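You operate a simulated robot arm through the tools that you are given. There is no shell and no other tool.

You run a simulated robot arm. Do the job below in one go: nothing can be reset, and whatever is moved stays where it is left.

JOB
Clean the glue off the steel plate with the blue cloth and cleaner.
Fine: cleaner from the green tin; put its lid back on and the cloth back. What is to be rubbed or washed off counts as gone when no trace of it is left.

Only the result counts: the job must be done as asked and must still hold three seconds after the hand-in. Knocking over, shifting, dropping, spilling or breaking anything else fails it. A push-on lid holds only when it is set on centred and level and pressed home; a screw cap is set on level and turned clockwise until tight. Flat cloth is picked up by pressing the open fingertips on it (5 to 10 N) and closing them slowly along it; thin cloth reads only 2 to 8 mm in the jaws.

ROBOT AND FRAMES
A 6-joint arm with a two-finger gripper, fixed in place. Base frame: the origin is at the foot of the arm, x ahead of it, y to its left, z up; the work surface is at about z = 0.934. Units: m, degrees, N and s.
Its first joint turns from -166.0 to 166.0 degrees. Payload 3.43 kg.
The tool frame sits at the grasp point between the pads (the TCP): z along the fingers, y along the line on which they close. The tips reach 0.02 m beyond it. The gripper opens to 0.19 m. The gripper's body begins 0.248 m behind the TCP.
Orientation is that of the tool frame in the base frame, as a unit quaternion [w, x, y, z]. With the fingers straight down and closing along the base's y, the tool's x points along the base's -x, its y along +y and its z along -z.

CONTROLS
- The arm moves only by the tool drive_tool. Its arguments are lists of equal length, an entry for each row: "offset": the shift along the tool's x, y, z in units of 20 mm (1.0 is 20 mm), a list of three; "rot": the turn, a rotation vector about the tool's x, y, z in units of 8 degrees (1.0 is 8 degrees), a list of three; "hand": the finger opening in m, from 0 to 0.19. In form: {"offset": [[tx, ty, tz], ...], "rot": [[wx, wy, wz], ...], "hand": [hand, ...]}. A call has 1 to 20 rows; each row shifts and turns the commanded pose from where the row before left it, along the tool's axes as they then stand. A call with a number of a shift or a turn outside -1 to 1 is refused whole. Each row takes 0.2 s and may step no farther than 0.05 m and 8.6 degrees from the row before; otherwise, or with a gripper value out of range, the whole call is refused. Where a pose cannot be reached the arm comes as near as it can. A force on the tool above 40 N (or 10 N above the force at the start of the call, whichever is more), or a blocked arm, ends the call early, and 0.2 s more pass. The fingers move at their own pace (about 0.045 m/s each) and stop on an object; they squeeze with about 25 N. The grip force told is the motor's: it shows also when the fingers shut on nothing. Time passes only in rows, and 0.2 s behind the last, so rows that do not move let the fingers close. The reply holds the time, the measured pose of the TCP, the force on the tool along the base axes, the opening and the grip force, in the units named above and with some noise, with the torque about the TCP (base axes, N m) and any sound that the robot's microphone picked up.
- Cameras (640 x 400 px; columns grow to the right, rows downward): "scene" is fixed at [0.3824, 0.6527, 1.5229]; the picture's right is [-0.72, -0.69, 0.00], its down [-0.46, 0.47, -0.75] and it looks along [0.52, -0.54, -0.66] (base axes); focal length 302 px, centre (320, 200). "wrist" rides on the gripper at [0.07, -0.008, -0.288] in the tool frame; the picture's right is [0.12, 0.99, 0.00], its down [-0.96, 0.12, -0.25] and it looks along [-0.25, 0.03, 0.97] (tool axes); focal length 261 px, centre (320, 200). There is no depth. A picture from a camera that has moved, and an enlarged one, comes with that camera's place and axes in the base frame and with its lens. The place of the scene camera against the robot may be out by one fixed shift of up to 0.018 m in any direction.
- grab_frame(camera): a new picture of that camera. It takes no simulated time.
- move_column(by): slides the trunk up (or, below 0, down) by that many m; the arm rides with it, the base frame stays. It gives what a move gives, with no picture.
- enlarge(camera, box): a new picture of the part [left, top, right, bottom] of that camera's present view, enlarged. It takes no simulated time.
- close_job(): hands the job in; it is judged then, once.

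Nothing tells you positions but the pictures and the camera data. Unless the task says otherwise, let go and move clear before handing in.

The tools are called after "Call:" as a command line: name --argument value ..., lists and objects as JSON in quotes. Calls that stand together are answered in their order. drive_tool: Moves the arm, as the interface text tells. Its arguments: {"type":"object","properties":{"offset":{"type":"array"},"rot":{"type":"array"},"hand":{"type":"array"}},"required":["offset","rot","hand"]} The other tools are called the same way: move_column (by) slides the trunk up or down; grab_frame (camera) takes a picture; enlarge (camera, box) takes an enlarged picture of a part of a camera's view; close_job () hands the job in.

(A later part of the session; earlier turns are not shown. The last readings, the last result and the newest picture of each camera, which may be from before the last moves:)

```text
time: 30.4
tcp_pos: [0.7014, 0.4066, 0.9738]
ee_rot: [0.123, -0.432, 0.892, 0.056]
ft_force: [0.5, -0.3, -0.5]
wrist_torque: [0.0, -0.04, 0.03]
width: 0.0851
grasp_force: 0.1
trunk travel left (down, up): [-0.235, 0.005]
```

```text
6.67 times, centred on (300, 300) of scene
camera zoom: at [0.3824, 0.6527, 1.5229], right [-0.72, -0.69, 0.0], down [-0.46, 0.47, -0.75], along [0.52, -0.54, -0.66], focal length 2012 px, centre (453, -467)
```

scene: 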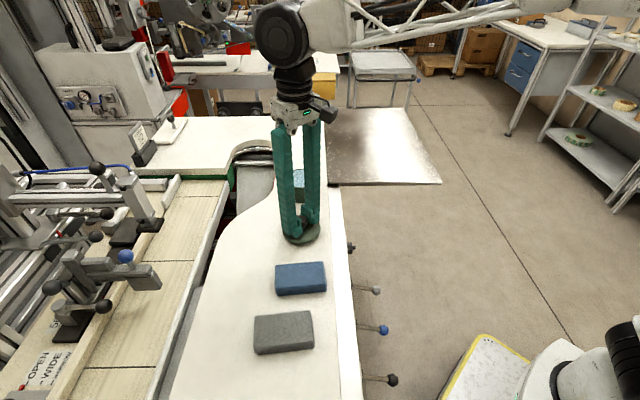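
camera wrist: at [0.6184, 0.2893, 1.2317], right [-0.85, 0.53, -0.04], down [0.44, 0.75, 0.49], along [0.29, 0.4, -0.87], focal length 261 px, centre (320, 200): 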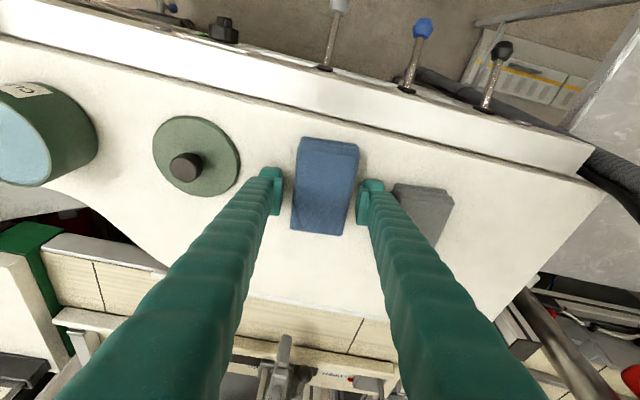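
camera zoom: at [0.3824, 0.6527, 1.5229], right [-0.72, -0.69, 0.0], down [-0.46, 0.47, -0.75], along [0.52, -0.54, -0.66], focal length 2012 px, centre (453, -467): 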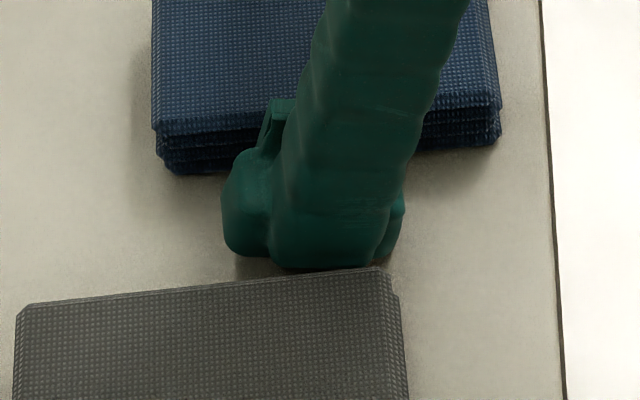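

No harm done; both cloths are where they were. The cloth is only ~19 mm thick, so I'll reduce the tilt to 10° for a fuller grip and then close slowly.

Call:
drive_tool --offset '[[0, 0.05, 0], [0, 0, 0], [0, 0, 0], [0, 0, 0], [0, 0, 0], [0, 0, 0]]' --rot '[[0, 0.62, 0], [0, 0, 0], [0, 0, 0], [0, 0, 0], [0, 0, 0], [0, 0, 0]]' --hand '[0.085, 0.08, 0.075, 0.07, 0.065, 0.06]'

Call:
enlarge --camera "wrist" --box '[240, 130, 400, 250]'

Call:
enlarge --camera "scene" --box '[260, 250, 340, 330]'

```text
time: 31.8
tcp_pos: [0.7011, 0.4061, 0.9728]
ee_rot: [0.084, -0.433, 0.897, 0.037]
ft_force: [0.4, -0.4, -0.4]
wrist_torque: [-0.02, -0.03, -0.02]
width: 0.0641
grasp_force: 25.1
trunk travel left (down, up): [-0.235, 0.005]
```

```text
3.33 times, centred on (320, 190) of wrist
camera zoom: at [0.6318, 0.3076, 1.2433], right [-0.85, 0.53, -0.03], down [0.47, 0.78, 0.42], along [0.24, 0.34, -0.91], focal length 869 px, centre (320, 233)
```

zoom: 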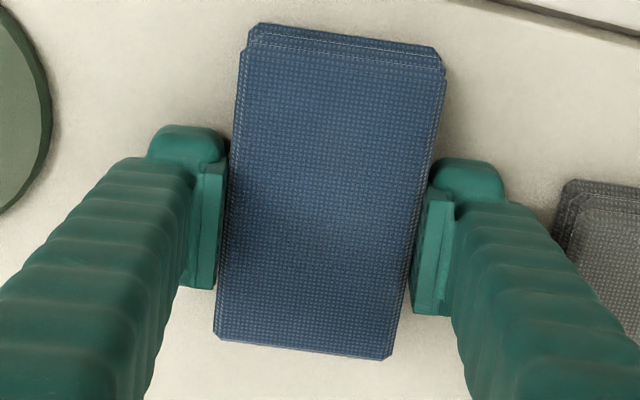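

```text
5.00 times, centred on (300, 290) of scene
camera zoom: at [0.3824, 0.6527, 1.5229], right [-0.72, -0.69, 0.0], down [-0.46, 0.47, -0.75], along [0.52, -0.54, -0.66], focal length 1509 px, centre (420, -250)
```

zoom: 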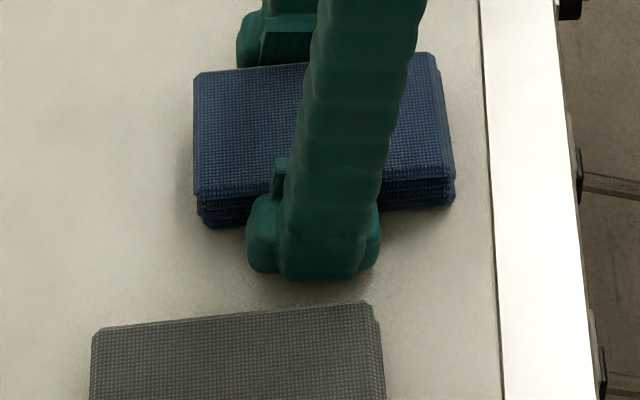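

The cloth is held (64 mm, 25 N). Lifting it a little to check the hold.

Call:
drive_tool --offset '[[-0.087, 0, -0.49], [-0.174, 0, -0.985], [-0.174, 0, -0.985], [0, 0, 0]]' --rot '[[0, 0, 0], [0, 0, 0], [0, 0, 0], [0, 0, 0]]' --hand '[0.05, 0.05, 0.05, 0.05]'

Call:
enlarge --camera "scene" --box '[250, 220, 350, 320]'

Call:
enlarge --camera "wrist" --box '[240, 130, 400, 250]'

```text
time: 32.8
tcp_pos: [0.7007, 0.408, 1.0237]
ee_rot: [0.083, -0.434, 0.896, 0.037]
ft_force: [-0.2, 0.4, -0.7]
wrist_torque: [-0.01, 0.01, -0.03]
width: 0.064
grasp_force: 25.0
trunk travel left (down, up): [-0.235, 0.005]
```

```text
4.00 times, centred on (300, 270) of scene
camera zoom: at [0.3824, 0.6527, 1.5229], right [-0.72, -0.69, 0.0], down [-0.46, 0.47, -0.75], along [0.52, -0.54, -0.66], focal length 1207 px, centre (400, -80)
```

zoom: 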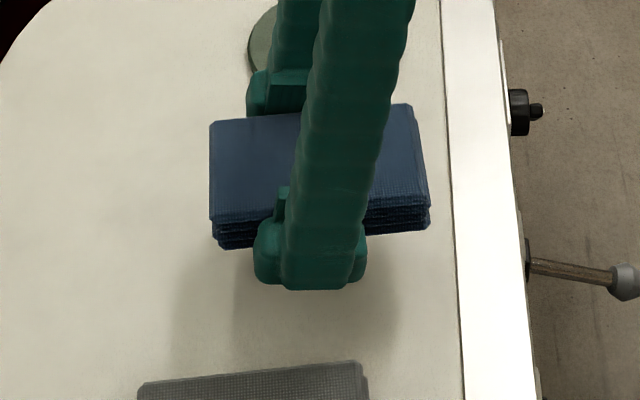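

```text
3.33 times, centred on (320, 190) of wrist
camera zoom: at [0.6311, 0.308, 1.2941], right [-0.85, 0.53, -0.03], down [0.47, 0.78, 0.42], along [0.24, 0.34, -0.91], focal length 869 px, centre (320, 233)
```

zoom: 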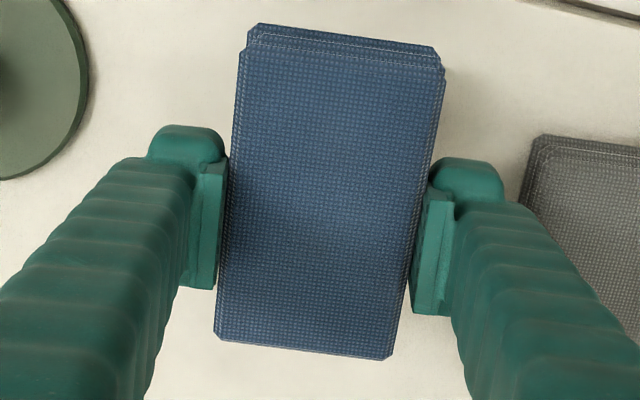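

The cloth hangs level in the grip. I'll raise it, carry it over the tin and turn it about the vertical so its long side is radial.

Call:
drive_tool --offset '[[-0.174, 0, -0.985], [-0.174, 0, -0.985], [-0.174, 0, -0.985], [-0.174, 0, -0.985], [0.117, -0.948, -0.0206], [0.117, -0.948, -0.0206], [0.117, -0.948, -0.0206], [0.117, -0.948, -0.0206], [0.117, -0.948, -0.0206], [0.117, -0.948, -0.0206], [0.117, -0.948, -0.0206], [0.117, -0.948, -0.0206], [0.117, -0.948, -0.0206], [0.117, -0.948, -0.0206], [0.117, -0.948, -0.0206], [0.117, -0.948, -0.0206], [0.117, -0.948, -0.0206], [0.117, -0.948, -0.0206], [0.117, -0.948, -0.0206], [0.117, -0.948, -0.0206]]' --rot '[[0, 0, 0], [0, 0, 0], [0, 0, 0], [0, 0, 0], [0, 0, 0], [0, 0, 0], [0, 0, 0], [0, 0, 0], [0, 0, 0], [0, 0, 0], [0, 0, 0], [0, 0, 0], [0, 0, 0], [0, 0, 0], [0, 0, 0], [0, 0, 0], [0, 0, 0], [0, 0, 0], [0, 0, 0], [0, 0, 0]]' --hand '[0.05, 0.05, 0.05, 0.05, 0.05, 0.05, 0.05, 0.05, 0.05, 0.05, 0.05, 0.05, 0.05, 0.05, 0.05, 0.05, 0.05, 0.05, 0.05, 0.05]'

Call:
drive_tool --offset '[[0, 0, 0], [0, 0, 0], [0, 0, 0], [0, 0, 0], [0, 0, 0], [0, 0, 0]]' --rot '[[0.174, 0, 0.985], [0.174, 0, 0.985], [0.174, 0, 0.985], [0.174, 0, 0.985], [0.174, 0, 0.985], [0, 0, 0]]' --hand '[0.05, 0.05, 0.05, 0.05, 0.05, 0.05]'

Call:
enlarge --camera "scene" --box '[240, 110, 360, 230]'

Call:
grab_frame --camera "wrist"

```text
time: 37.0
tcp_pos: [0.9157, 0.1881, 1.1059]
ee_rot: [0.084, -0.434, 0.896, 0.037]
ft_force: [0.0, 1.0, -0.6]
wrist_torque: [-0.04, -0.04, 0.0]
width: 0.0636
grasp_force: 24.7
trunk travel left (down, up): [-0.235, 0.005]
```

```text
time: 38.4
tcp_pos: [0.915, 0.1876, 1.1029]
ee_rot: [0.092, -0.1, 0.991, 0.011]
ft_force: [-0.6, 1.2, -0.4]
wrist_torque: [0.0, -0.03, -0.03]
width: 0.0634
grasp_force: 25.3
trunk travel left (down, up): [-0.235, 0.005]
```

```text
3.33 times, centred on (300, 170) of scene
camera zoom: at [0.3824, 0.6527, 1.5229], right [-0.72, -0.69, 0.0], down [-0.46, 0.47, -0.75], along [0.52, -0.54, -0.66], focal length 1006 px, centre (387, 300)
```

zoom: 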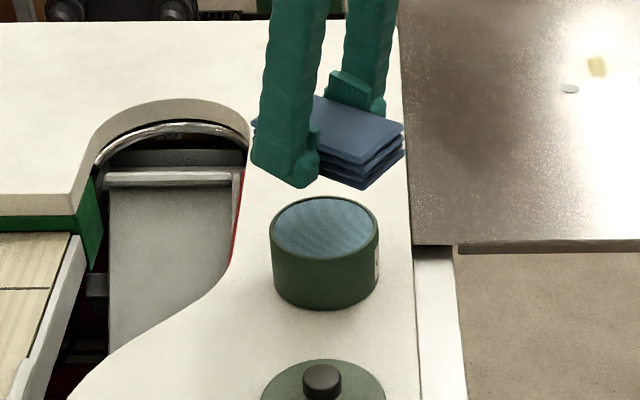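

```text
taken
camera wrist: at [0.7984, 0.1551, 1.3748], right [-0.31, 0.95, -0.02], down [0.86, 0.29, 0.42], along [0.41, 0.11, -0.91], focal length 261 px, centre (320, 200)
```

wrist: 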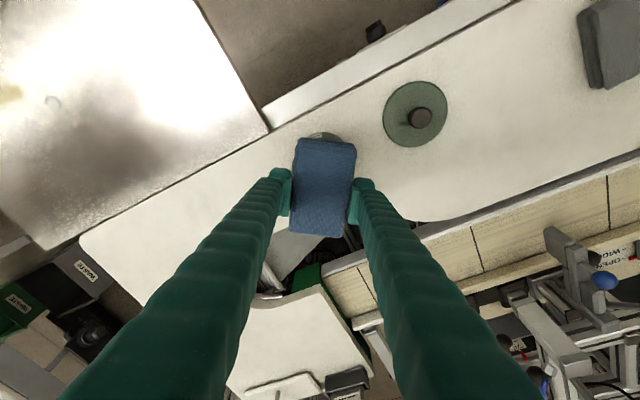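

Over the tin now. I'll tilt a further 12° so the near end of the cloth dips, shift outward so that end is inside the rim, and stop above the soaked pad to check.

Call:
drive_tool --offset '[[0, 0, 0], [0, 0, 0], [-0.51, 0.05, 0.83], [-0.51, 0.05, 0.83], [0, 0, 0]]' --rot '[[0, -0.75, 0], [0, -0.75, 0], [0, 0, 0], [0, 0, 0], [0, 0, 0]]' --hand '[0.05, 0.05, 0.05, 0.05, 0.05]'

Call:
enlarge --camera "scene" --box '[260, 130, 340, 210]'

Call:
enlarge --camera "wrist" --box '[240, 110, 400, 230]'

```text
time: 39.6
tcp_pos: [0.9459, 0.1968, 1.0808]
ee_rot: [0.195, -0.098, 0.976, 0.021]
ft_force: [0.8, -0.4, -0.5]
wrist_torque: [-0.02, -0.01, -0.01]
width: 0.0638
grasp_force: 25.0
trunk travel left (down, up): [-0.235, 0.005]
```

```text
5.00 times, centred on (300, 170) of scene
camera zoom: at [0.3824, 0.6527, 1.5229], right [-0.72, -0.69, 0.0], down [-0.46, 0.47, -0.75], along [0.52, -0.54, -0.66], focal length 1509 px, centre (420, 350)
```

zoom: 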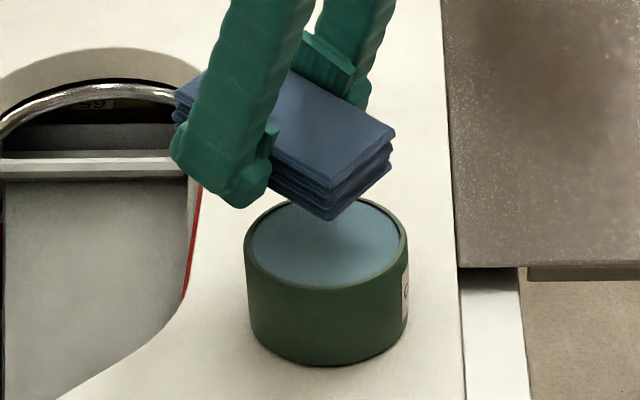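

```text
3.33 times, centred on (320, 170) of wrist
camera zoom: at [0.7752, 0.1524, 1.32], right [-0.31, 0.95, -0.04], down [0.75, 0.27, 0.6], along [0.58, 0.15, -0.8], focal length 869 px, centre (320, 300)
```

zoom: 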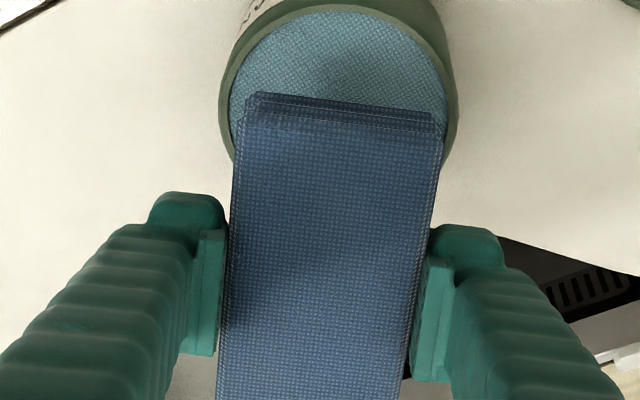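

The near end lines up inside the rim. Lowering 18 mm, then checking.

Call:
drive_tool --offset '[[0.173, 0, 0.415], [0.173, 0, 0.415], [0, 0, 0]]' --rot '[[0, 0, 0], [0, 0, 0], [0, 0, 0]]' --hand '[0.05, 0.05, 0.05]'

Call:
enlarge --camera "scene" --box '[270, 140, 330, 200]'

Call:
enlarge --camera "wrist" --box '[240, 110, 400, 230]'

```text
time: 40.4
tcp_pos: [0.9456, 0.1967, 1.0637]
ee_rot: [0.194, -0.098, 0.976, 0.02]
ft_force: [-0.1, -0.8, -0.3]
wrist_torque: [0.01, 0.0, 0.03]
width: 0.0636
grasp_force: 24.8
trunk travel left (down, up): [-0.235, 0.005]
```

```text
6.67 times, centred on (300, 170) of scene
camera zoom: at [0.3824, 0.6527, 1.5229], right [-0.72, -0.69, 0.0], down [-0.46, 0.47, -0.75], along [0.52, -0.54, -0.66], focal length 2012 px, centre (453, 400)
```

zoom: 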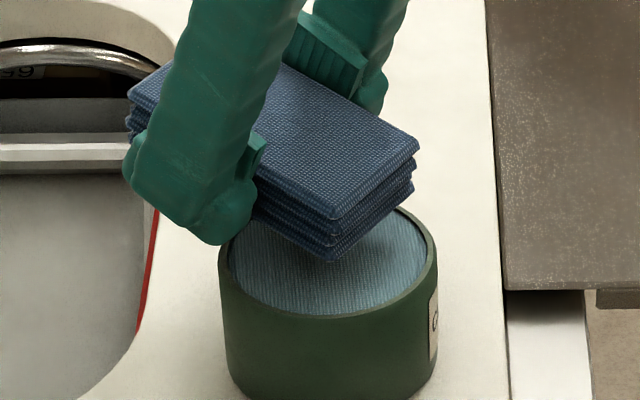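

```text
3.33 times, centred on (320, 170) of wrist
camera zoom: at [0.7766, 0.1521, 1.3025], right [-0.31, 0.95, -0.04], down [0.75, 0.27, 0.6], along [0.58, 0.15, -0.8], focal length 869 px, centre (320, 300)
```

zoom: 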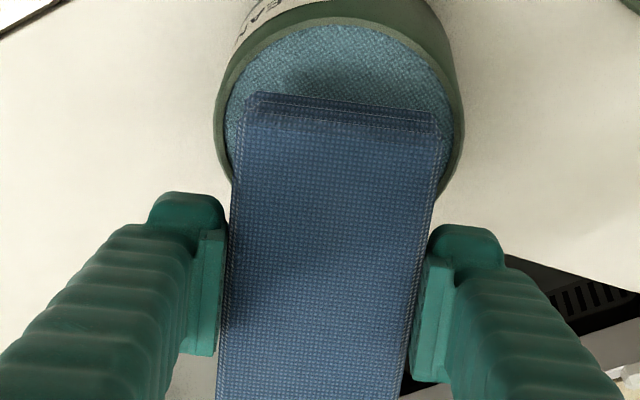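

Clear so far; the finger tips should pass ~7 mm above the rim. Continuing down in fine steps.

Call:
drive_tool --offset '[[0.0384, 0, 0.0923], [0.0384, 0, 0.0923], [0.0384, 0, 0.0923], [0.0384, 0, 0.0923], [0, 0, 0]]' --rot '[[0, 0, 0], [0, 0, 0], [0, 0, 0], [0, 0, 0], [0, 0, 0]]' --hand '[0.05, 0.05, 0.05, 0.05, 0.05]'

Call:
enlarge --camera "scene" --box '[270, 140, 330, 200]'

```text
time: 41.6
tcp_pos: [0.9446, 0.195, 1.0568]
ee_rot: [0.195, -0.099, 0.976, 0.02]
ft_force: [-1.1, -0.7, -0.8]
wrist_torque: [0.02, -0.03, -0.01]
width: 0.0636
grasp_force: 25.0
trunk travel left (down, up): [-0.235, 0.005]
```

```text
6.67 times, centred on (300, 170) of scene
camera zoom: at [0.3824, 0.6527, 1.5229], right [-0.72, -0.69, 0.0], down [-0.46, 0.47, -0.75], along [0.52, -0.54, -0.66], focal length 2012 px, centre (453, 400)
```

zoom: 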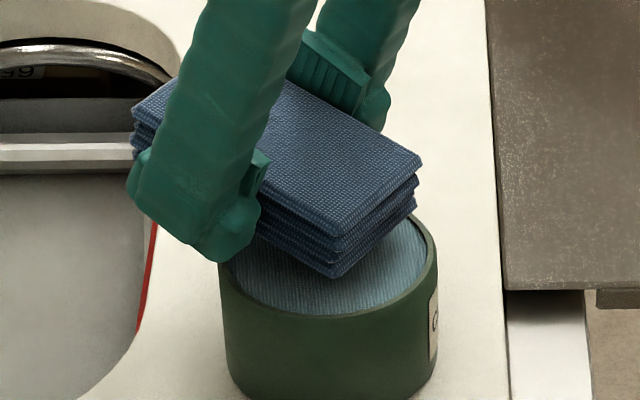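

Call:
drive_tool --offset '[[0.0384, 0, 0.0923], [0.0384, 0, 0.0923], [0, 0, 0]]' --rot '[[0, 0, 0], [0, 0, 0], [0, 0, 0]]' --hand '[0.05, 0.05, 0.05]'

Call:
enlarge --camera "scene" --box '[270, 140, 330, 200]'

```text
time: 42.4
tcp_pos: [0.9449, 0.1974, 1.0507]
ee_rot: [0.195, -0.098, 0.976, 0.02]
ft_force: [1.1, 0.2, 0.0]
wrist_torque: [0.03, 0.02, -0.01]
width: 0.0634
grasp_force: 24.7
trunk travel left (down, up): [-0.235, 0.005]
```

```text
6.67 times, centred on (300, 170) of scene
camera zoom: at [0.3824, 0.6527, 1.5229], right [-0.72, -0.69, 0.0], down [-0.46, 0.47, -0.75], along [0.52, -0.54, -0.66], focal length 2012 px, centre (453, 400)
```

zoom: 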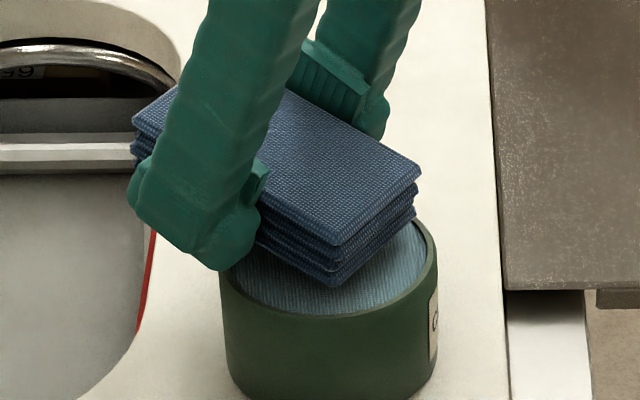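

Call:
drive_tool --offset '[[0.0384, 0, 0.0923], [0.0384, 0, 0.0923], [0, 0, 0]]' --rot '[[0, 0, 0], [0, 0, 0], [0, 0, 0]]' --hand '[0.05, 0.05, 0.05]'

Call:
enlarge --camera "scene" --box '[270, 140, 330, 200]'

Call:
enlarge --camera "wrist" --box '[240, 110, 400, 230]'

```text
time: 43.2
tcp_pos: [0.9457, 0.1963, 1.0475]
ee_rot: [0.196, -0.099, 0.975, 0.021]
ft_force: [0.5, -0.4, -1.5]
wrist_torque: [0.01, 0.01, -0.03]
width: 0.0636
grasp_force: 25.3
trunk travel left (down, up): [-0.235, 0.005]
```

```text
6.67 times, centred on (300, 170) of scene
camera zoom: at [0.3824, 0.6527, 1.5229], right [-0.72, -0.69, 0.0], down [-0.46, 0.47, -0.75], along [0.52, -0.54, -0.66], focal length 2012 px, centre (453, 400)
```

zoom: 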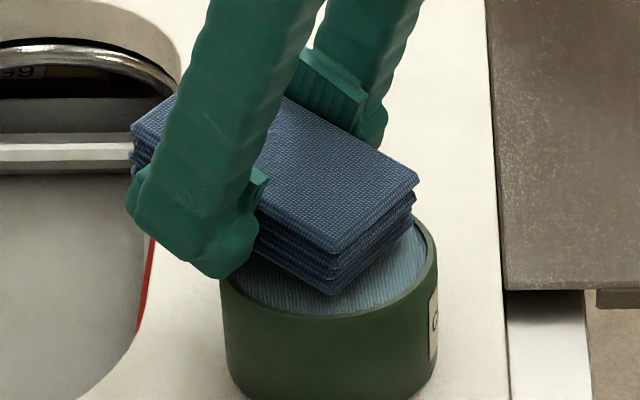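

```text
3.33 times, centred on (320, 170) of wrist
camera zoom: at [0.7758, 0.1534, 1.2867], right [-0.31, 0.95, -0.04], down [0.75, 0.27, 0.6], along [0.58, 0.15, -0.8], focal length 869 px, centre (320, 300)
```

zoom: 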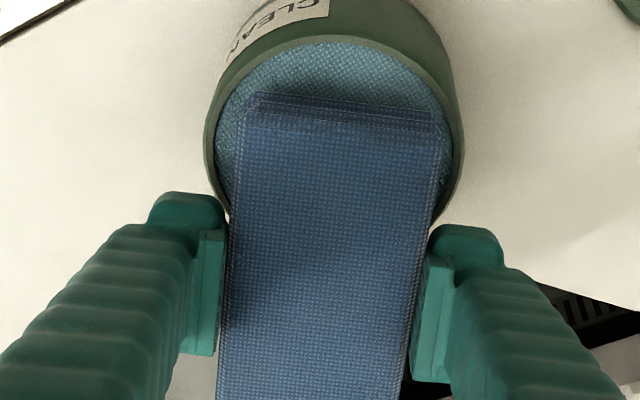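

Call:
drive_tool --offset '[[0.0384, 0, 0.0923], [0, 0, 0], [0.0384, 0, 0.0923], [0, 0, 0]]' --rot '[[0, 0, 0], [0, 0, 0], [0, 0, 0], [0, 0, 0]]' --hand '[0.05, 0.05, 0.05, 0.05]'

Call:
enlarge --camera "scene" --box '[270, 140, 330, 200]'

```text
time: 44.2
tcp_pos: [0.9442, 0.1979, 1.0442]
ee_rot: [0.195, -0.098, 0.976, 0.02]
ft_force: [-0.1, 0.2, -0.3]
wrist_torque: [0.0, 0.01, 0.01]
width: 0.0637
grasp_force: 24.9
trunk travel left (down, up): [-0.235, 0.005]
```

```text
6.67 times, centred on (300, 170) of scene
camera zoom: at [0.3824, 0.6527, 1.5229], right [-0.72, -0.69, 0.0], down [-0.46, 0.47, -0.75], along [0.52, -0.54, -0.66], focal length 2012 px, centre (453, 400)
```

zoom: 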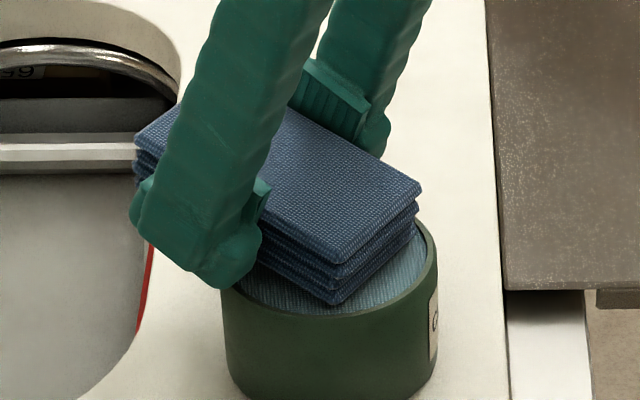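

No contact yet; the tips are getting close to the rim, so I'll tilt 4° more to dip the end deeper while keeping the fingers clear, then continue in 1–2 mm steps.

Call:
drive_tool --offset '[[0, 0, 0], [0, 0, 0]]' --rot '[[0, -0.5, 0], [0, 0, 0]]' --hand '[0.05, 0.05]'

Call:
drive_tool --offset '[[0.0448, 0, 0.0894], [0, 0, 0]]' --rot '[[0, 0, 0], [0, 0, 0]]' --hand '[0.05, 0.05]'

Call:
enlarge --camera "scene" --box '[270, 140, 330, 200]'

Call:
enlarge --camera "wrist" --box '[240, 110, 400, 230]'

```text
time: 44.8
tcp_pos: [0.9443, 0.1973, 1.0442]
ee_rot: [0.23, -0.098, 0.968, 0.025]
ft_force: [-3.8, -1.1, 12.3]
wrist_torque: [-0.24, 0.73, -0.02]
width: 0.0635
grasp_force: 24.8
trunk travel left (down, up): [-0.235, 0.005]
```

```text
time: 45.4
tcp_pos: [0.9445, 0.1961, 1.043]
ee_rot: [0.23, -0.098, 0.968, 0.025]
ft_force: [7.8, 2.6, 17.5]
wrist_torque: [-0.12, 0.69, -0.06]
width: 0.0636
grasp_force: 25.0
trunk travel left (down, up): [-0.235, 0.005]
```

```text
6.67 times, centred on (300, 170) of scene
camera zoom: at [0.3824, 0.6527, 1.5229], right [-0.72, -0.69, 0.0], down [-0.46, 0.47, -0.75], along [0.52, -0.54, -0.66], focal length 2012 px, centre (453, 400)
```

zoom: 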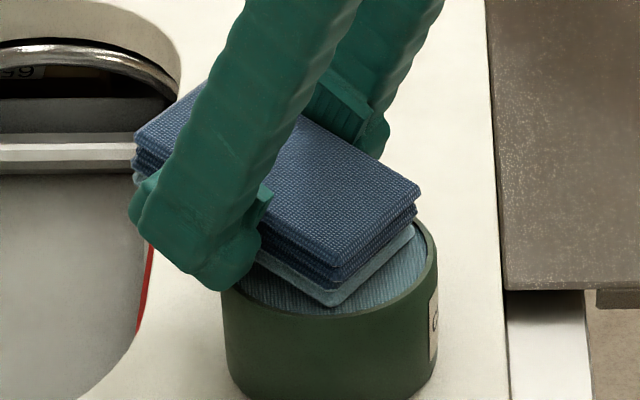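

```text
3.33 times, centred on (320, 170) of wrist
camera zoom: at [0.7583, 0.1498, 1.2683], right [-0.3, 0.95, -0.05], down [0.71, 0.26, 0.65], along [0.64, 0.16, -0.75], focal length 869 px, centre (320, 300)
```

zoom: 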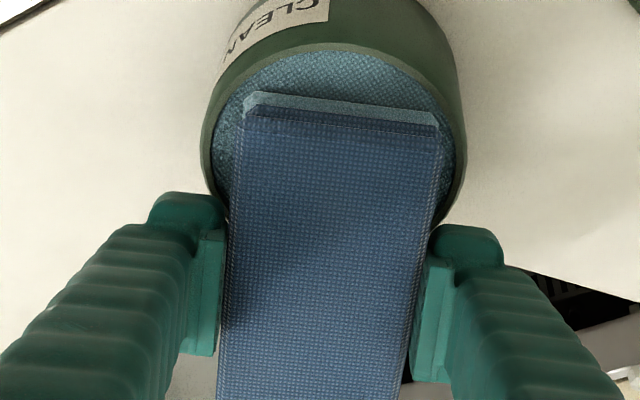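

The cloth's whole bottom layer has turned light blue — it has taken up cleaner (17 N contact). Lifting out straight up.

Call:
drive_tool --offset '[[0, 0, 0], [0, 0, 0], [-0.0896, 0, -0.179], [-0.224, 0, -0.447], [-0.448, 0, -0.894], [-0.448, 0, -0.894], [-0.448, 0, -0.894], [0, 0, 0]]' --rot '[[0, 0, 0], [0, 0, 0], [0, 0, 0], [0, 0, 0], [0, 0, 0], [0, 0, 0], [0, 0, 0], [0, 0, 0]]' --hand '[0.05, 0.05, 0.05, 0.05, 0.05, 0.05, 0.05, 0.05]'

Call:
enlarge --camera "scene" --box '[250, 110, 350, 210]'

Call:
grab_frame --camera "wrist"

```text
time: 47.2
tcp_pos: [0.9432, 0.1995, 1.1173]
ee_rot: [0.229, -0.098, 0.968, 0.024]
ft_force: [-0.6, -0.6, 0.0]
wrist_torque: [-0.04, 0.01, -0.04]
width: 0.0637
grasp_force: 25.0
trunk travel left (down, up): [-0.235, 0.005]
```

```text
4.00 times, centred on (300, 160) of scene
camera zoom: at [0.3824, 0.6527, 1.5229], right [-0.72, -0.69, 0.0], down [-0.46, 0.47, -0.75], along [0.52, -0.54, -0.66], focal length 1207 px, centre (400, 360)
```

zoom: 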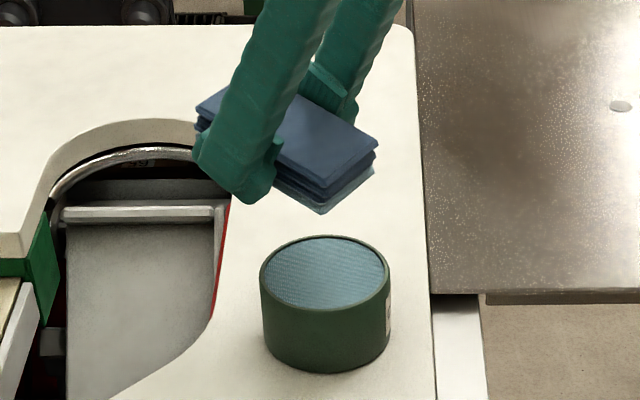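

```text
taken
camera wrist: at [0.7584, 0.1511, 1.3426], right [-0.3, 0.95, -0.05], down [0.71, 0.26, 0.65], along [0.63, 0.16, -0.76], focal length 261 px, centre (320, 200)
```

wrist: 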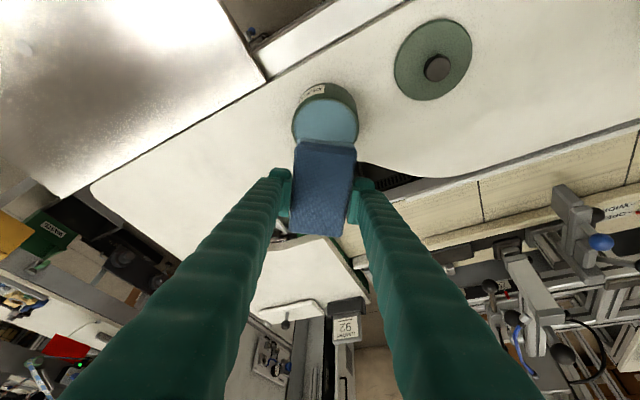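

The tin is undisturbed. Now I level the cloth again (10.6° tool tilt), carry it to the plate side short of the glue, and turn so the tool is radial there.

Call:
drive_tool --offset '[[0, 0, 0], [0, 0, 0], [0.384, -0.94, 0.049], [0.384, -0.94, 0.049], [0.384, -0.94, 0.049], [0.384, -0.94, 0.049], [0.384, -0.94, 0.049], [0.384, -0.94, 0.049], [0.384, -0.94, 0.049], [0.384, -0.94, 0.049], [0.384, -0.94, 0.049], [0.384, -0.94, 0.049], [0.384, -0.94, 0.049], [0.384, -0.94, 0.049], [0.384, -0.94, 0.049], [0.384, -0.94, 0.049], [0.384, -0.94, 0.049], [0.384, -0.94, 0.049], [0.384, -0.94, 0.049], [0.384, -0.94, 0.049]]' --rot '[[0, 1, 0], [0, 1, 0], [0, 0, 0], [0, 0, 0], [0, 0, 0], [0, 0, 0], [0, 0, 0], [0, 0, 0], [0, 0, 0], [0, 0, 0], [0, 0, 0], [0, 0, 0], [0, 0, 0], [0, 0, 0], [0, 0, 0], [0, 0, 0], [0, 0, 0], [0, 0, 0], [0, 0, 0], [0, 0, 0]]' --hand '[0.05, 0.05, 0.05, 0.05, 0.05, 0.05, 0.05, 0.05, 0.05, 0.05, 0.05, 0.05, 0.05, 0.05, 0.05, 0.05, 0.05, 0.05, 0.05, 0.05]'

Call:
drive_tool --offset '[[0.384, -0.94, 0.049], [0.384, -0.94, 0.049], [0.384, -0.94, 0.049], [0.384, -0.94, 0.049], [0.384, -0.94, 0.049], [0.384, -0.94, 0.049], [0, 0, 0], [0, 0, 0], [0, 0, 0], [0, 0, 0], [0, 0, 0]]' --rot '[[0, 0, 0], [0, 0, 0], [0, 0, 0], [0, 0, 0], [0, 0, 0], [0, 0, 0], [0.169, 0, 0.903], [0.169, 0, 0.903], [0.169, 0, 0.903], [0.169, 0, 0.903], [0, 0, 0]]' --hand '[0.05, 0.05, 0.05, 0.05, 0.05, 0.05, 0.05, 0.05, 0.05, 0.05, 0.05]'

Call:
grab_frame --camera "wrist"

Call:
grab_frame --camera "scene"

```text
time: 51.4
tcp_pos: [0.8828, -0.1633, 1.0737]
ee_rot: [0.092, -0.098, 0.991, 0.01]
ft_force: [1.2, 0.3, -0.5]
wrist_torque: [-0.07, 0.0, -0.02]
width: 0.0634
grasp_force: 25.6
trunk travel left (down, up): [-0.235, 0.005]
```

```text
time: 53.8
tcp_pos: [0.862, -0.2823, 1.0575]
ee_rot: [0.092, 0.155, 0.984, -0.014]
ft_force: [-0.2, -0.5, -0.3]
wrist_torque: [-0.02, 0.03, 0.01]
width: 0.064
grasp_force: 25.1
trunk travel left (down, up): [-0.235, 0.005]
```

```text
taken
camera wrist: at [0.7429, -0.2526, 1.3277], right [0.19, 0.98, -0.02], down [0.89, -0.17, 0.42], along [0.41, -0.1, -0.91], focal length 261 px, centre (320, 200)
```

wrist: 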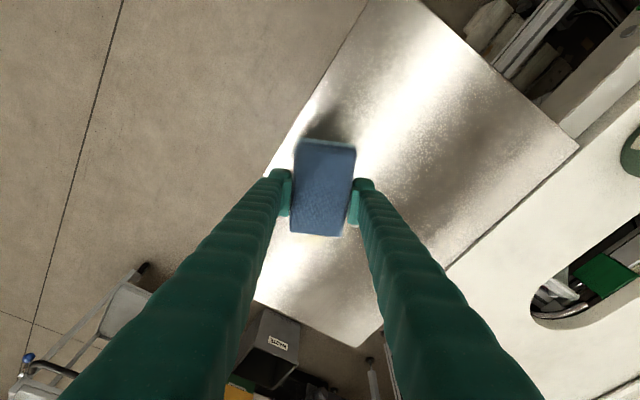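

```text
taken
```

scene: 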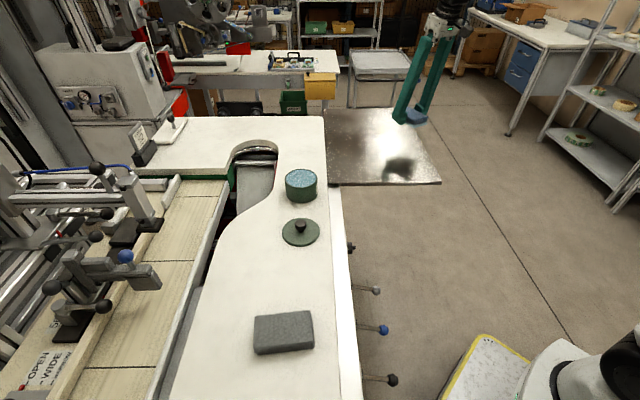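

Call:
enlarge --camera "scene" --box '[340, 80, 440, 180]'

Call:
enlarge --camera "wrist" --box '[250, 120, 410, 240]'

```text
4.00 times, centred on (390, 130) of scene
camera zoom: at [0.3824, 0.6527, 1.5229], right [-0.72, -0.69, 0.0], down [-0.46, 0.47, -0.75], along [0.52, -0.54, -0.66], focal length 1207 px, centre (40, 480)
```

zoom: 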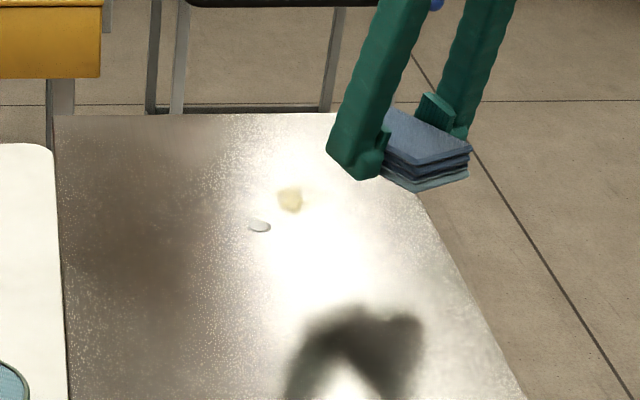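

```text
3.33 times, centred on (330, 180) of wrist
camera zoom: at [0.7429, -0.2526, 1.3277], right [0.19, 0.98, -0.02], down [0.89, -0.17, 0.42], along [0.41, -0.1, -0.91], focal length 869 px, centre (287, 267)
```

zoom: 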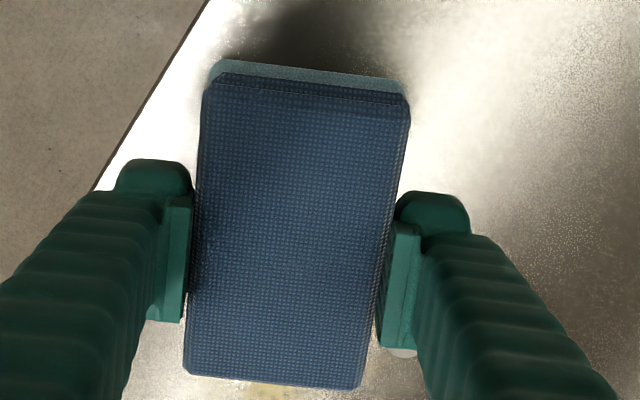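

The bottom layer is wet and the glue patch sits just beyond the cloth's far end, with the disc at about (0.970, -0.245). I'll turn the cloth another 29° so its long side runs along the glue and the fingers pass clear of the disc.

Call:
drive_tool --offset '[[0, 0, 0], [0, 0, 0], [0, 0, 0], [0, 0, 0], [0, 0, 0]]' --rot '[[0.1667, 0, 0.8908], [0.1667, 0, 0.8908], [0.1667, 0, 0.8908], [0.1667, 0, 0.8908], [0, 0, 0]]' --hand '[0.05, 0.05, 0.05, 0.05, 0.05]'

Call:
grab_frame --camera "wrist"

Call:
enlarge --camera "wrist" --box '[250, 130, 450, 280]'

```text
time: 55.0
tcp_pos: [0.862, -0.2811, 1.0582]
ee_rot: [0.085, 0.396, 0.913, -0.036]
ft_force: [0.5, 0.3, 0.3]
wrist_torque: [0.01, 0.02, 0.02]
width: 0.0635
grasp_force: 25.2
trunk travel left (down, up): [-0.235, 0.005]
```

```text
taken
camera wrist: at [0.7722, -0.1982, 1.3283], right [0.65, 0.76, -0.02], down [0.7, -0.58, 0.42], along [0.31, -0.28, -0.91], focal length 261 px, centre (320, 200)
```

wrist: 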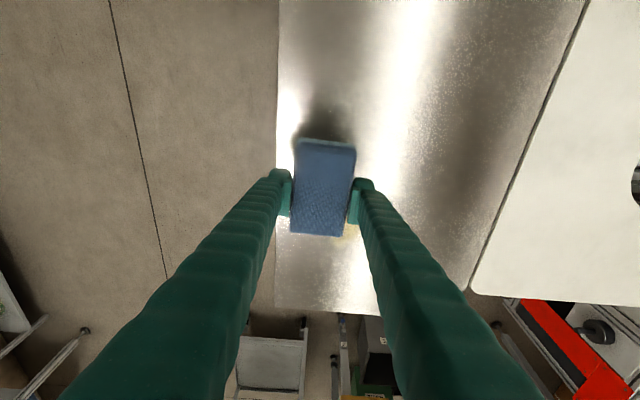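

```text
2.67 times, centred on (350, 205) of wrist
camera zoom: at [0.7722, -0.1982, 1.3283], right [0.65, 0.76, -0.02], down [0.7, -0.58, 0.42], along [0.31, -0.28, -0.91], focal length 695 px, centre (240, 187)
```

zoom: 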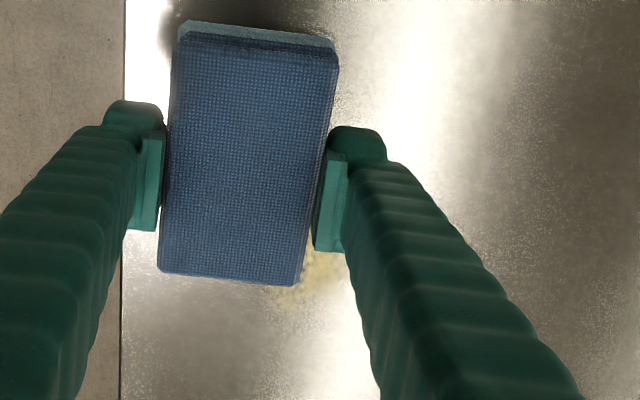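

Call:
drive_tool --offset '[[0.82, 0.5, -0.153], [0.82, 0.5, -0.153], [0.82, 0.5, -0.153], [0, 0, 0]]' --rot '[[0, 0, 0], [0, 0, 0], [0, 0, 0], [0, 0, 0]]' --hand '[0.05, 0.05, 0.05, 0.05]'

Call:
enlarge --camera "wrist" --box '[250, 150, 410, 270]'

```text
time: 56.0
tcp_pos: [0.8508, -0.2232, 1.0588]
ee_rot: [0.084, 0.396, 0.914, -0.035]
ft_force: [0.0, -0.7, -1.0]
wrist_torque: [-0.03, 0.02, -0.01]
width: 0.0637
grasp_force: 25.2
trunk travel left (down, up): [-0.235, 0.005]
```

```text
3.33 times, centred on (330, 210) of wrist
camera zoom: at [0.7619, -0.1401, 1.3289], right [0.64, 0.76, -0.02], down [0.7, -0.58, 0.42], along [0.31, -0.28, -0.91], focal length 869 px, centre (287, 167)
```

zoom: 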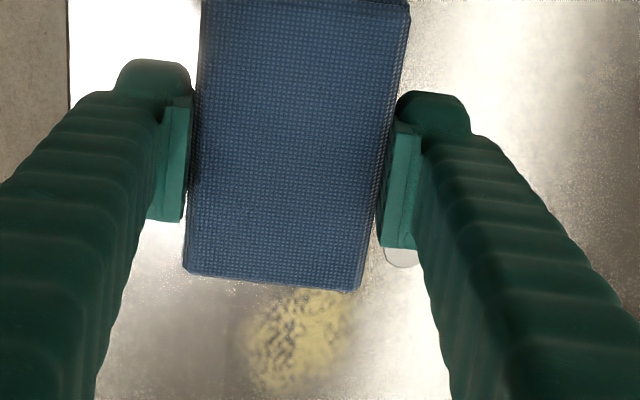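

The glue patch centre is about (0.972, -0.316), the disc at (0.9665, -0.2425). I'll move the cloth over the glue, still ~25 mm above the plate, and check reach.

Call:
drive_tool --offset '[[-0.862, 0.14, 0.472], [-0.862, 0.14, 0.472], [-0.862, 0.14, 0.472], [-0.862, 0.14, 0.472], [-0.862, 0.14, 0.472], [-0.862, 0.14, 0.472], [-0.862, 0.14, 0.472], [-0.862, 0.14, 0.472], [-0.862, 0.14, 0.472], [0, 0, 0]]' --rot '[[0, 0, 0], [0, 0, 0], [0, 0, 0], [0, 0, 0], [0, 0, 0], [0, 0, 0], [0, 0, 0], [0, 0, 0], [0, 0, 0], [0, 0, 0]]' --hand '[0.05, 0.05, 0.05, 0.05, 0.05, 0.05, 0.05, 0.05, 0.05, 0.05]'

Call:
enlarge --camera "wrist" --box '[240, 110, 400, 230]'

Call:
enlarge --camera "scene" --box '[340, 80, 440, 180]'

```text
time: 58.2
tcp_pos: [0.9825, -0.3283, 1.0008]
ee_rot: [0.085, 0.396, 0.914, -0.035]
ft_force: [0.5, 0.1, -1.9]
wrist_torque: [0.01, 0.01, 0.0]
width: 0.0639
grasp_force: 25.1
trunk travel left (down, up): [-0.235, 0.005]
```

```text
3.33 times, centred on (320, 170) of wrist
camera zoom: at [0.8943, -0.2455, 1.2709], right [0.64, 0.76, -0.02], down [0.7, -0.58, 0.42], along [0.31, -0.28, -0.91], focal length 869 px, centre (320, 300)
```

zoom: 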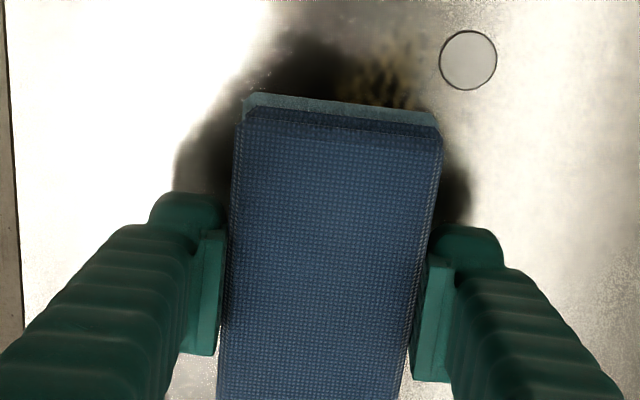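

```text
4.00 times, centred on (390, 130) of scene
camera zoom: at [0.3824, 0.6527, 1.5229], right [-0.72, -0.69, 0.0], down [-0.46, 0.47, -0.75], along [0.52, -0.54, -0.66], focal length 1207 px, centre (40, 480)
```

zoom: 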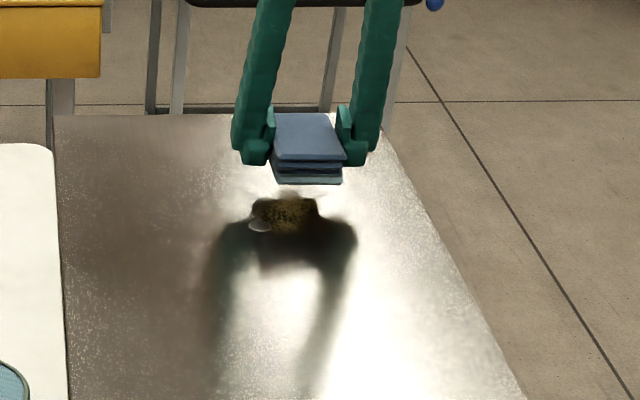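

Call:
enlarge --camera "wrist" --box '[300, 100, 380, 150]'

Call:
enlarge --camera "scene" --box '[365, 105, 415, 155]'

```text
8.00 times, centred on (340, 125) of wrist
camera zoom: at [0.8943, -0.2455, 1.2709], right [0.64, 0.76, -0.02], down [0.7, -0.58, 0.42], along [0.31, -0.28, -0.91], focal length 2085 px, centre (160, 800)
```

zoom: 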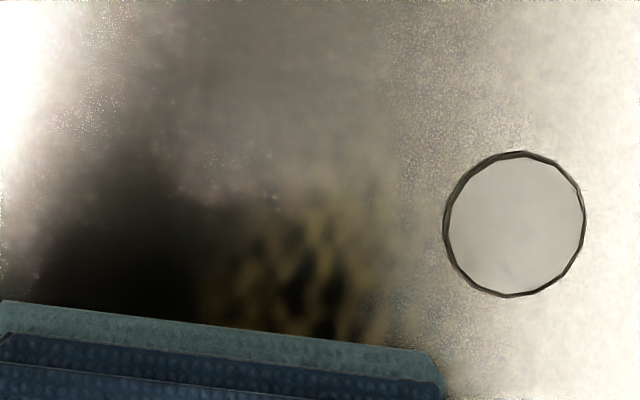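

```text
8.00 times, centred on (390, 130) of scene
camera zoom: at [0.3824, 0.6527, 1.5229], right [-0.72, -0.69, 0.0], down [-0.46, 0.47, -0.75], along [0.52, -0.54, -0.66], focal length 2414 px, centre (-240, 760)
```

zoom: 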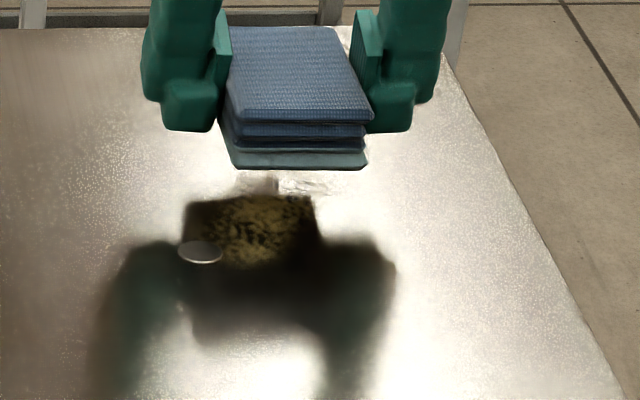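

Reach is fine and I can see the glue runs to within ~6 mm of the disc. First I'll lower the cloth onto the main patch (its near edge stops short of the disc), in fine steps.

Call:
drive_tool --offset '[[0.037, 0, 0.197], [0.037, 0, 0.197], [0.037, 0, 0.197], [0.037, 0, 0.197], [0, 0, 0]]' --rot '[[0, 0, 0], [0, 0, 0], [0, 0, 0], [0, 0, 0], [0, 0, 0]]' --hand '[0.05, 0.05, 0.05, 0.05, 0.05]'

Call:
enlarge --camera "scene" --box '[365, 105, 415, 155]'

Call:
enlarge --camera "wrist" --box '[240, 110, 400, 230]'

```text
time: 59.4
tcp_pos: [0.9823, -0.3283, 0.9872]
ee_rot: [0.084, 0.397, 0.914, -0.035]
ft_force: [-0.2, -0.3, -1.0]
wrist_torque: [0.01, 0.01, 0.01]
width: 0.0638
grasp_force: 25.2
trunk travel left (down, up): [-0.235, 0.005]
```

```text
8.00 times, centred on (390, 130) of scene
camera zoom: at [0.3824, 0.6527, 1.5229], right [-0.72, -0.69, 0.0], down [-0.46, 0.47, -0.75], along [0.52, -0.54, -0.66], focal length 2414 px, centre (-240, 760)
```

zoom: 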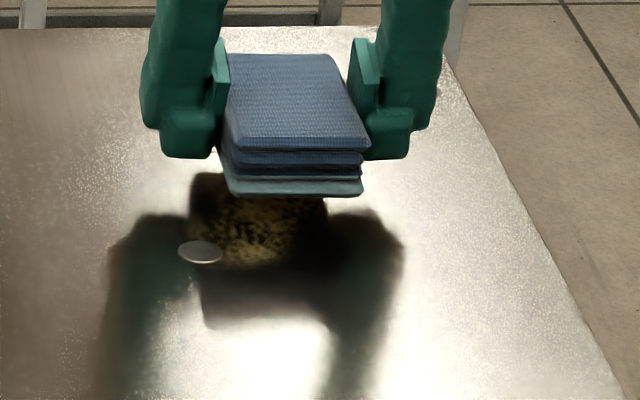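

```text
3.33 times, centred on (320, 170) of wrist
camera zoom: at [0.8933, -0.2456, 1.2568], right [0.64, 0.76, -0.02], down [0.7, -0.58, 0.42], along [0.31, -0.28, -0.91], focal length 869 px, centre (320, 300)
```

zoom: 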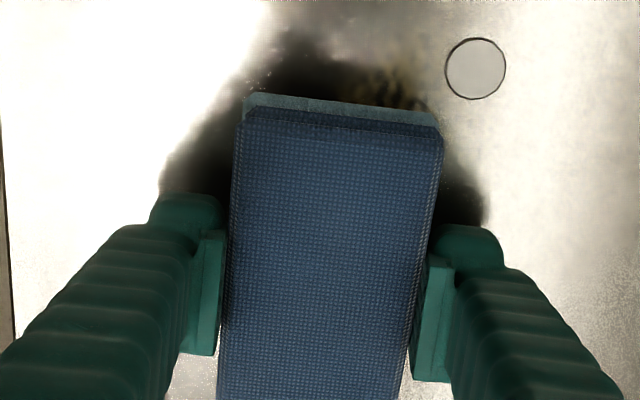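

Call:
drive_tool --offset '[[0.0184, 0, 0.0983], [0.0184, 0, 0.0983], [0.0184, 0, 0.0983], [0.0184, 0, 0.0983], [0, 0, 0]]' --rot '[[0, 0, 0], [0, 0, 0], [0, 0, 0], [0, 0, 0], [0, 0, 0]]' --hand '[0.05, 0.05, 0.05, 0.05, 0.05]'

Call:
enlarge --camera "scene" --box '[365, 105, 415, 155]'

Call:
enlarge --camera "wrist" --box '[240, 110, 400, 230]'

```text
time: 60.6
tcp_pos: [0.9824, -0.3292, 0.9794]
ee_rot: [0.084, 0.396, 0.914, -0.035]
ft_force: [-0.8, -0.6, -0.6]
wrist_torque: [0.01, 0.0, -0.01]
width: 0.0637
grasp_force: 24.7
trunk travel left (down, up): [-0.235, 0.005]
```

```text
8.00 times, centred on (390, 130) of scene
camera zoom: at [0.3824, 0.6527, 1.5229], right [-0.72, -0.69, 0.0], down [-0.46, 0.47, -0.75], along [0.52, -0.54, -0.66], focal length 2414 px, centre (-240, 760)
```

zoom: 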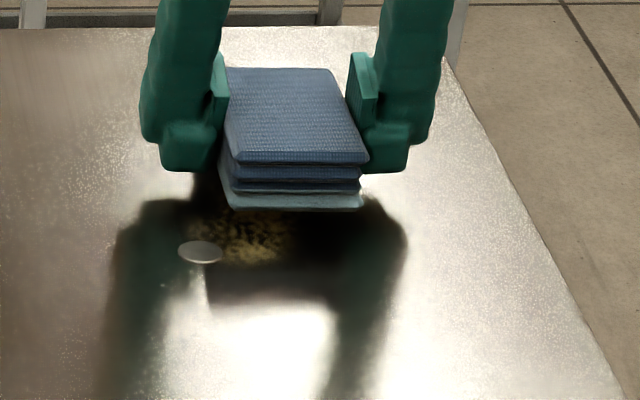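

```text
3.33 times, centred on (320, 170) of wrist
camera zoom: at [0.8934, -0.2465, 1.2493], right [0.64, 0.76, -0.02], down [0.7, -0.58, 0.42], along [0.31, -0.28, -0.91], focal length 869 px, centre (320, 300)
```

zoom: 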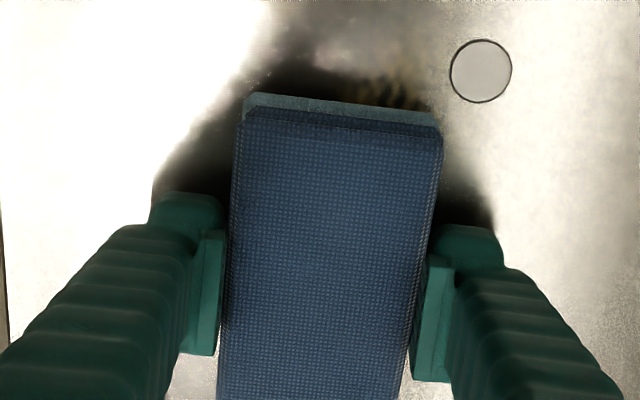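

Call:
drive_tool --offset '[[0.0184, 0, 0.0983], [0.0184, 0, 0.0983], [0, 0, 0], [0.0184, 0, 0.0983], [0, 0, 0]]' --rot '[[0, 0, 0], [0, 0, 0], [0, 0, 0], [0, 0, 0], [0, 0, 0]]' --hand '[0.05, 0.05, 0.05, 0.05, 0.05]'

Call:
enlarge --camera "scene" --box '[365, 105, 415, 155]'

```text
time: 61.8
tcp_pos: [0.9831, -0.329, 0.9727]
ee_rot: [0.084, 0.396, 0.914, -0.036]
ft_force: [0.0, 0.0, -0.5]
wrist_torque: [-0.03, 0.03, -0.07]
width: 0.0635
grasp_force: 24.4
trunk travel left (down, up): [-0.235, 0.005]
```

```text
8.00 times, centred on (390, 130) of scene
camera zoom: at [0.3824, 0.6527, 1.5229], right [-0.72, -0.69, 0.0], down [-0.46, 0.47, -0.75], along [0.52, -0.54, -0.66], focal length 2414 px, centre (-240, 760)
```

zoom: 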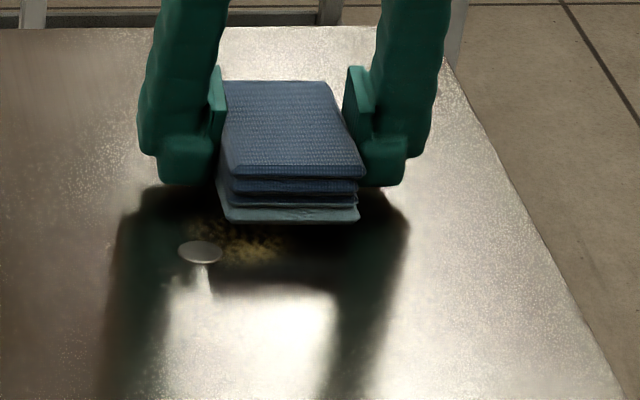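

Call:
drive_tool --offset '[[0.0184, 0, 0.0983], [0, 0, 0], [0.0184, 0, 0.0983], [0, 0, 0], [0.0184, 0, 0.0983], [0, 0, 0]]' --rot '[[0, 0, 0], [0, 0, 0], [0, 0, 0], [0, 0, 0], [0, 0, 0], [0, 0, 0]]' --hand '[0.05, 0.05, 0.05, 0.05, 0.05, 0.05]'

Call:
enlarge --camera "scene" --box '[365, 105, 415, 155]'

Call:
enlarge --camera "wrist" --box '[240, 110, 400, 230]'

```text
time: 63.2
tcp_pos: [0.9816, -0.3293, 0.9688]
ee_rot: [0.085, 0.396, 0.914, -0.036]
ft_force: [-3.2, 1.6, 16.2]
wrist_torque: [-0.55, -0.46, -0.02]
width: 0.0636
grasp_force: 25.3
trunk travel left (down, up): [-0.235, 0.005]
```

```text
8.00 times, centred on (390, 130) of scene
camera zoom: at [0.3824, 0.6527, 1.5229], right [-0.72, -0.69, 0.0], down [-0.46, 0.47, -0.75], along [0.52, -0.54, -0.66], focal length 2414 px, centre (-240, 760)
```

zoom: 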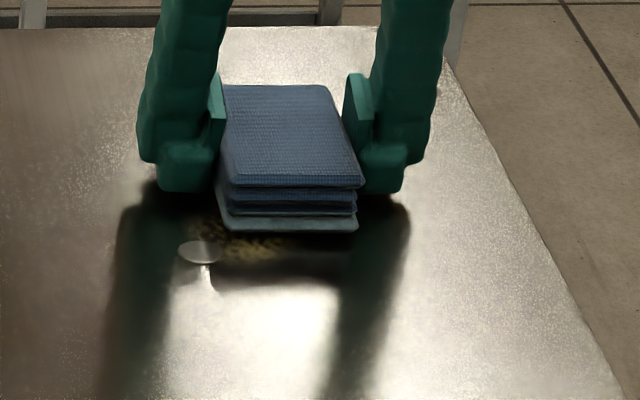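

```text
3.33 times, centred on (320, 170) of wrist
camera zoom: at [0.893, -0.246, 1.2383], right [0.64, 0.76, -0.02], down [0.7, -0.58, 0.42], along [0.31, -0.28, -0.91], focal length 869 px, centre (320, 300)
```

zoom: 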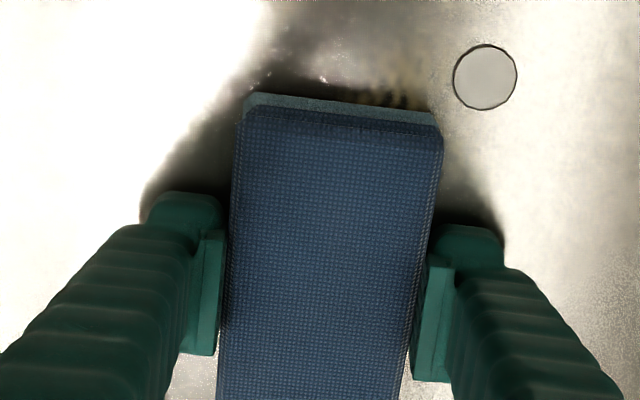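

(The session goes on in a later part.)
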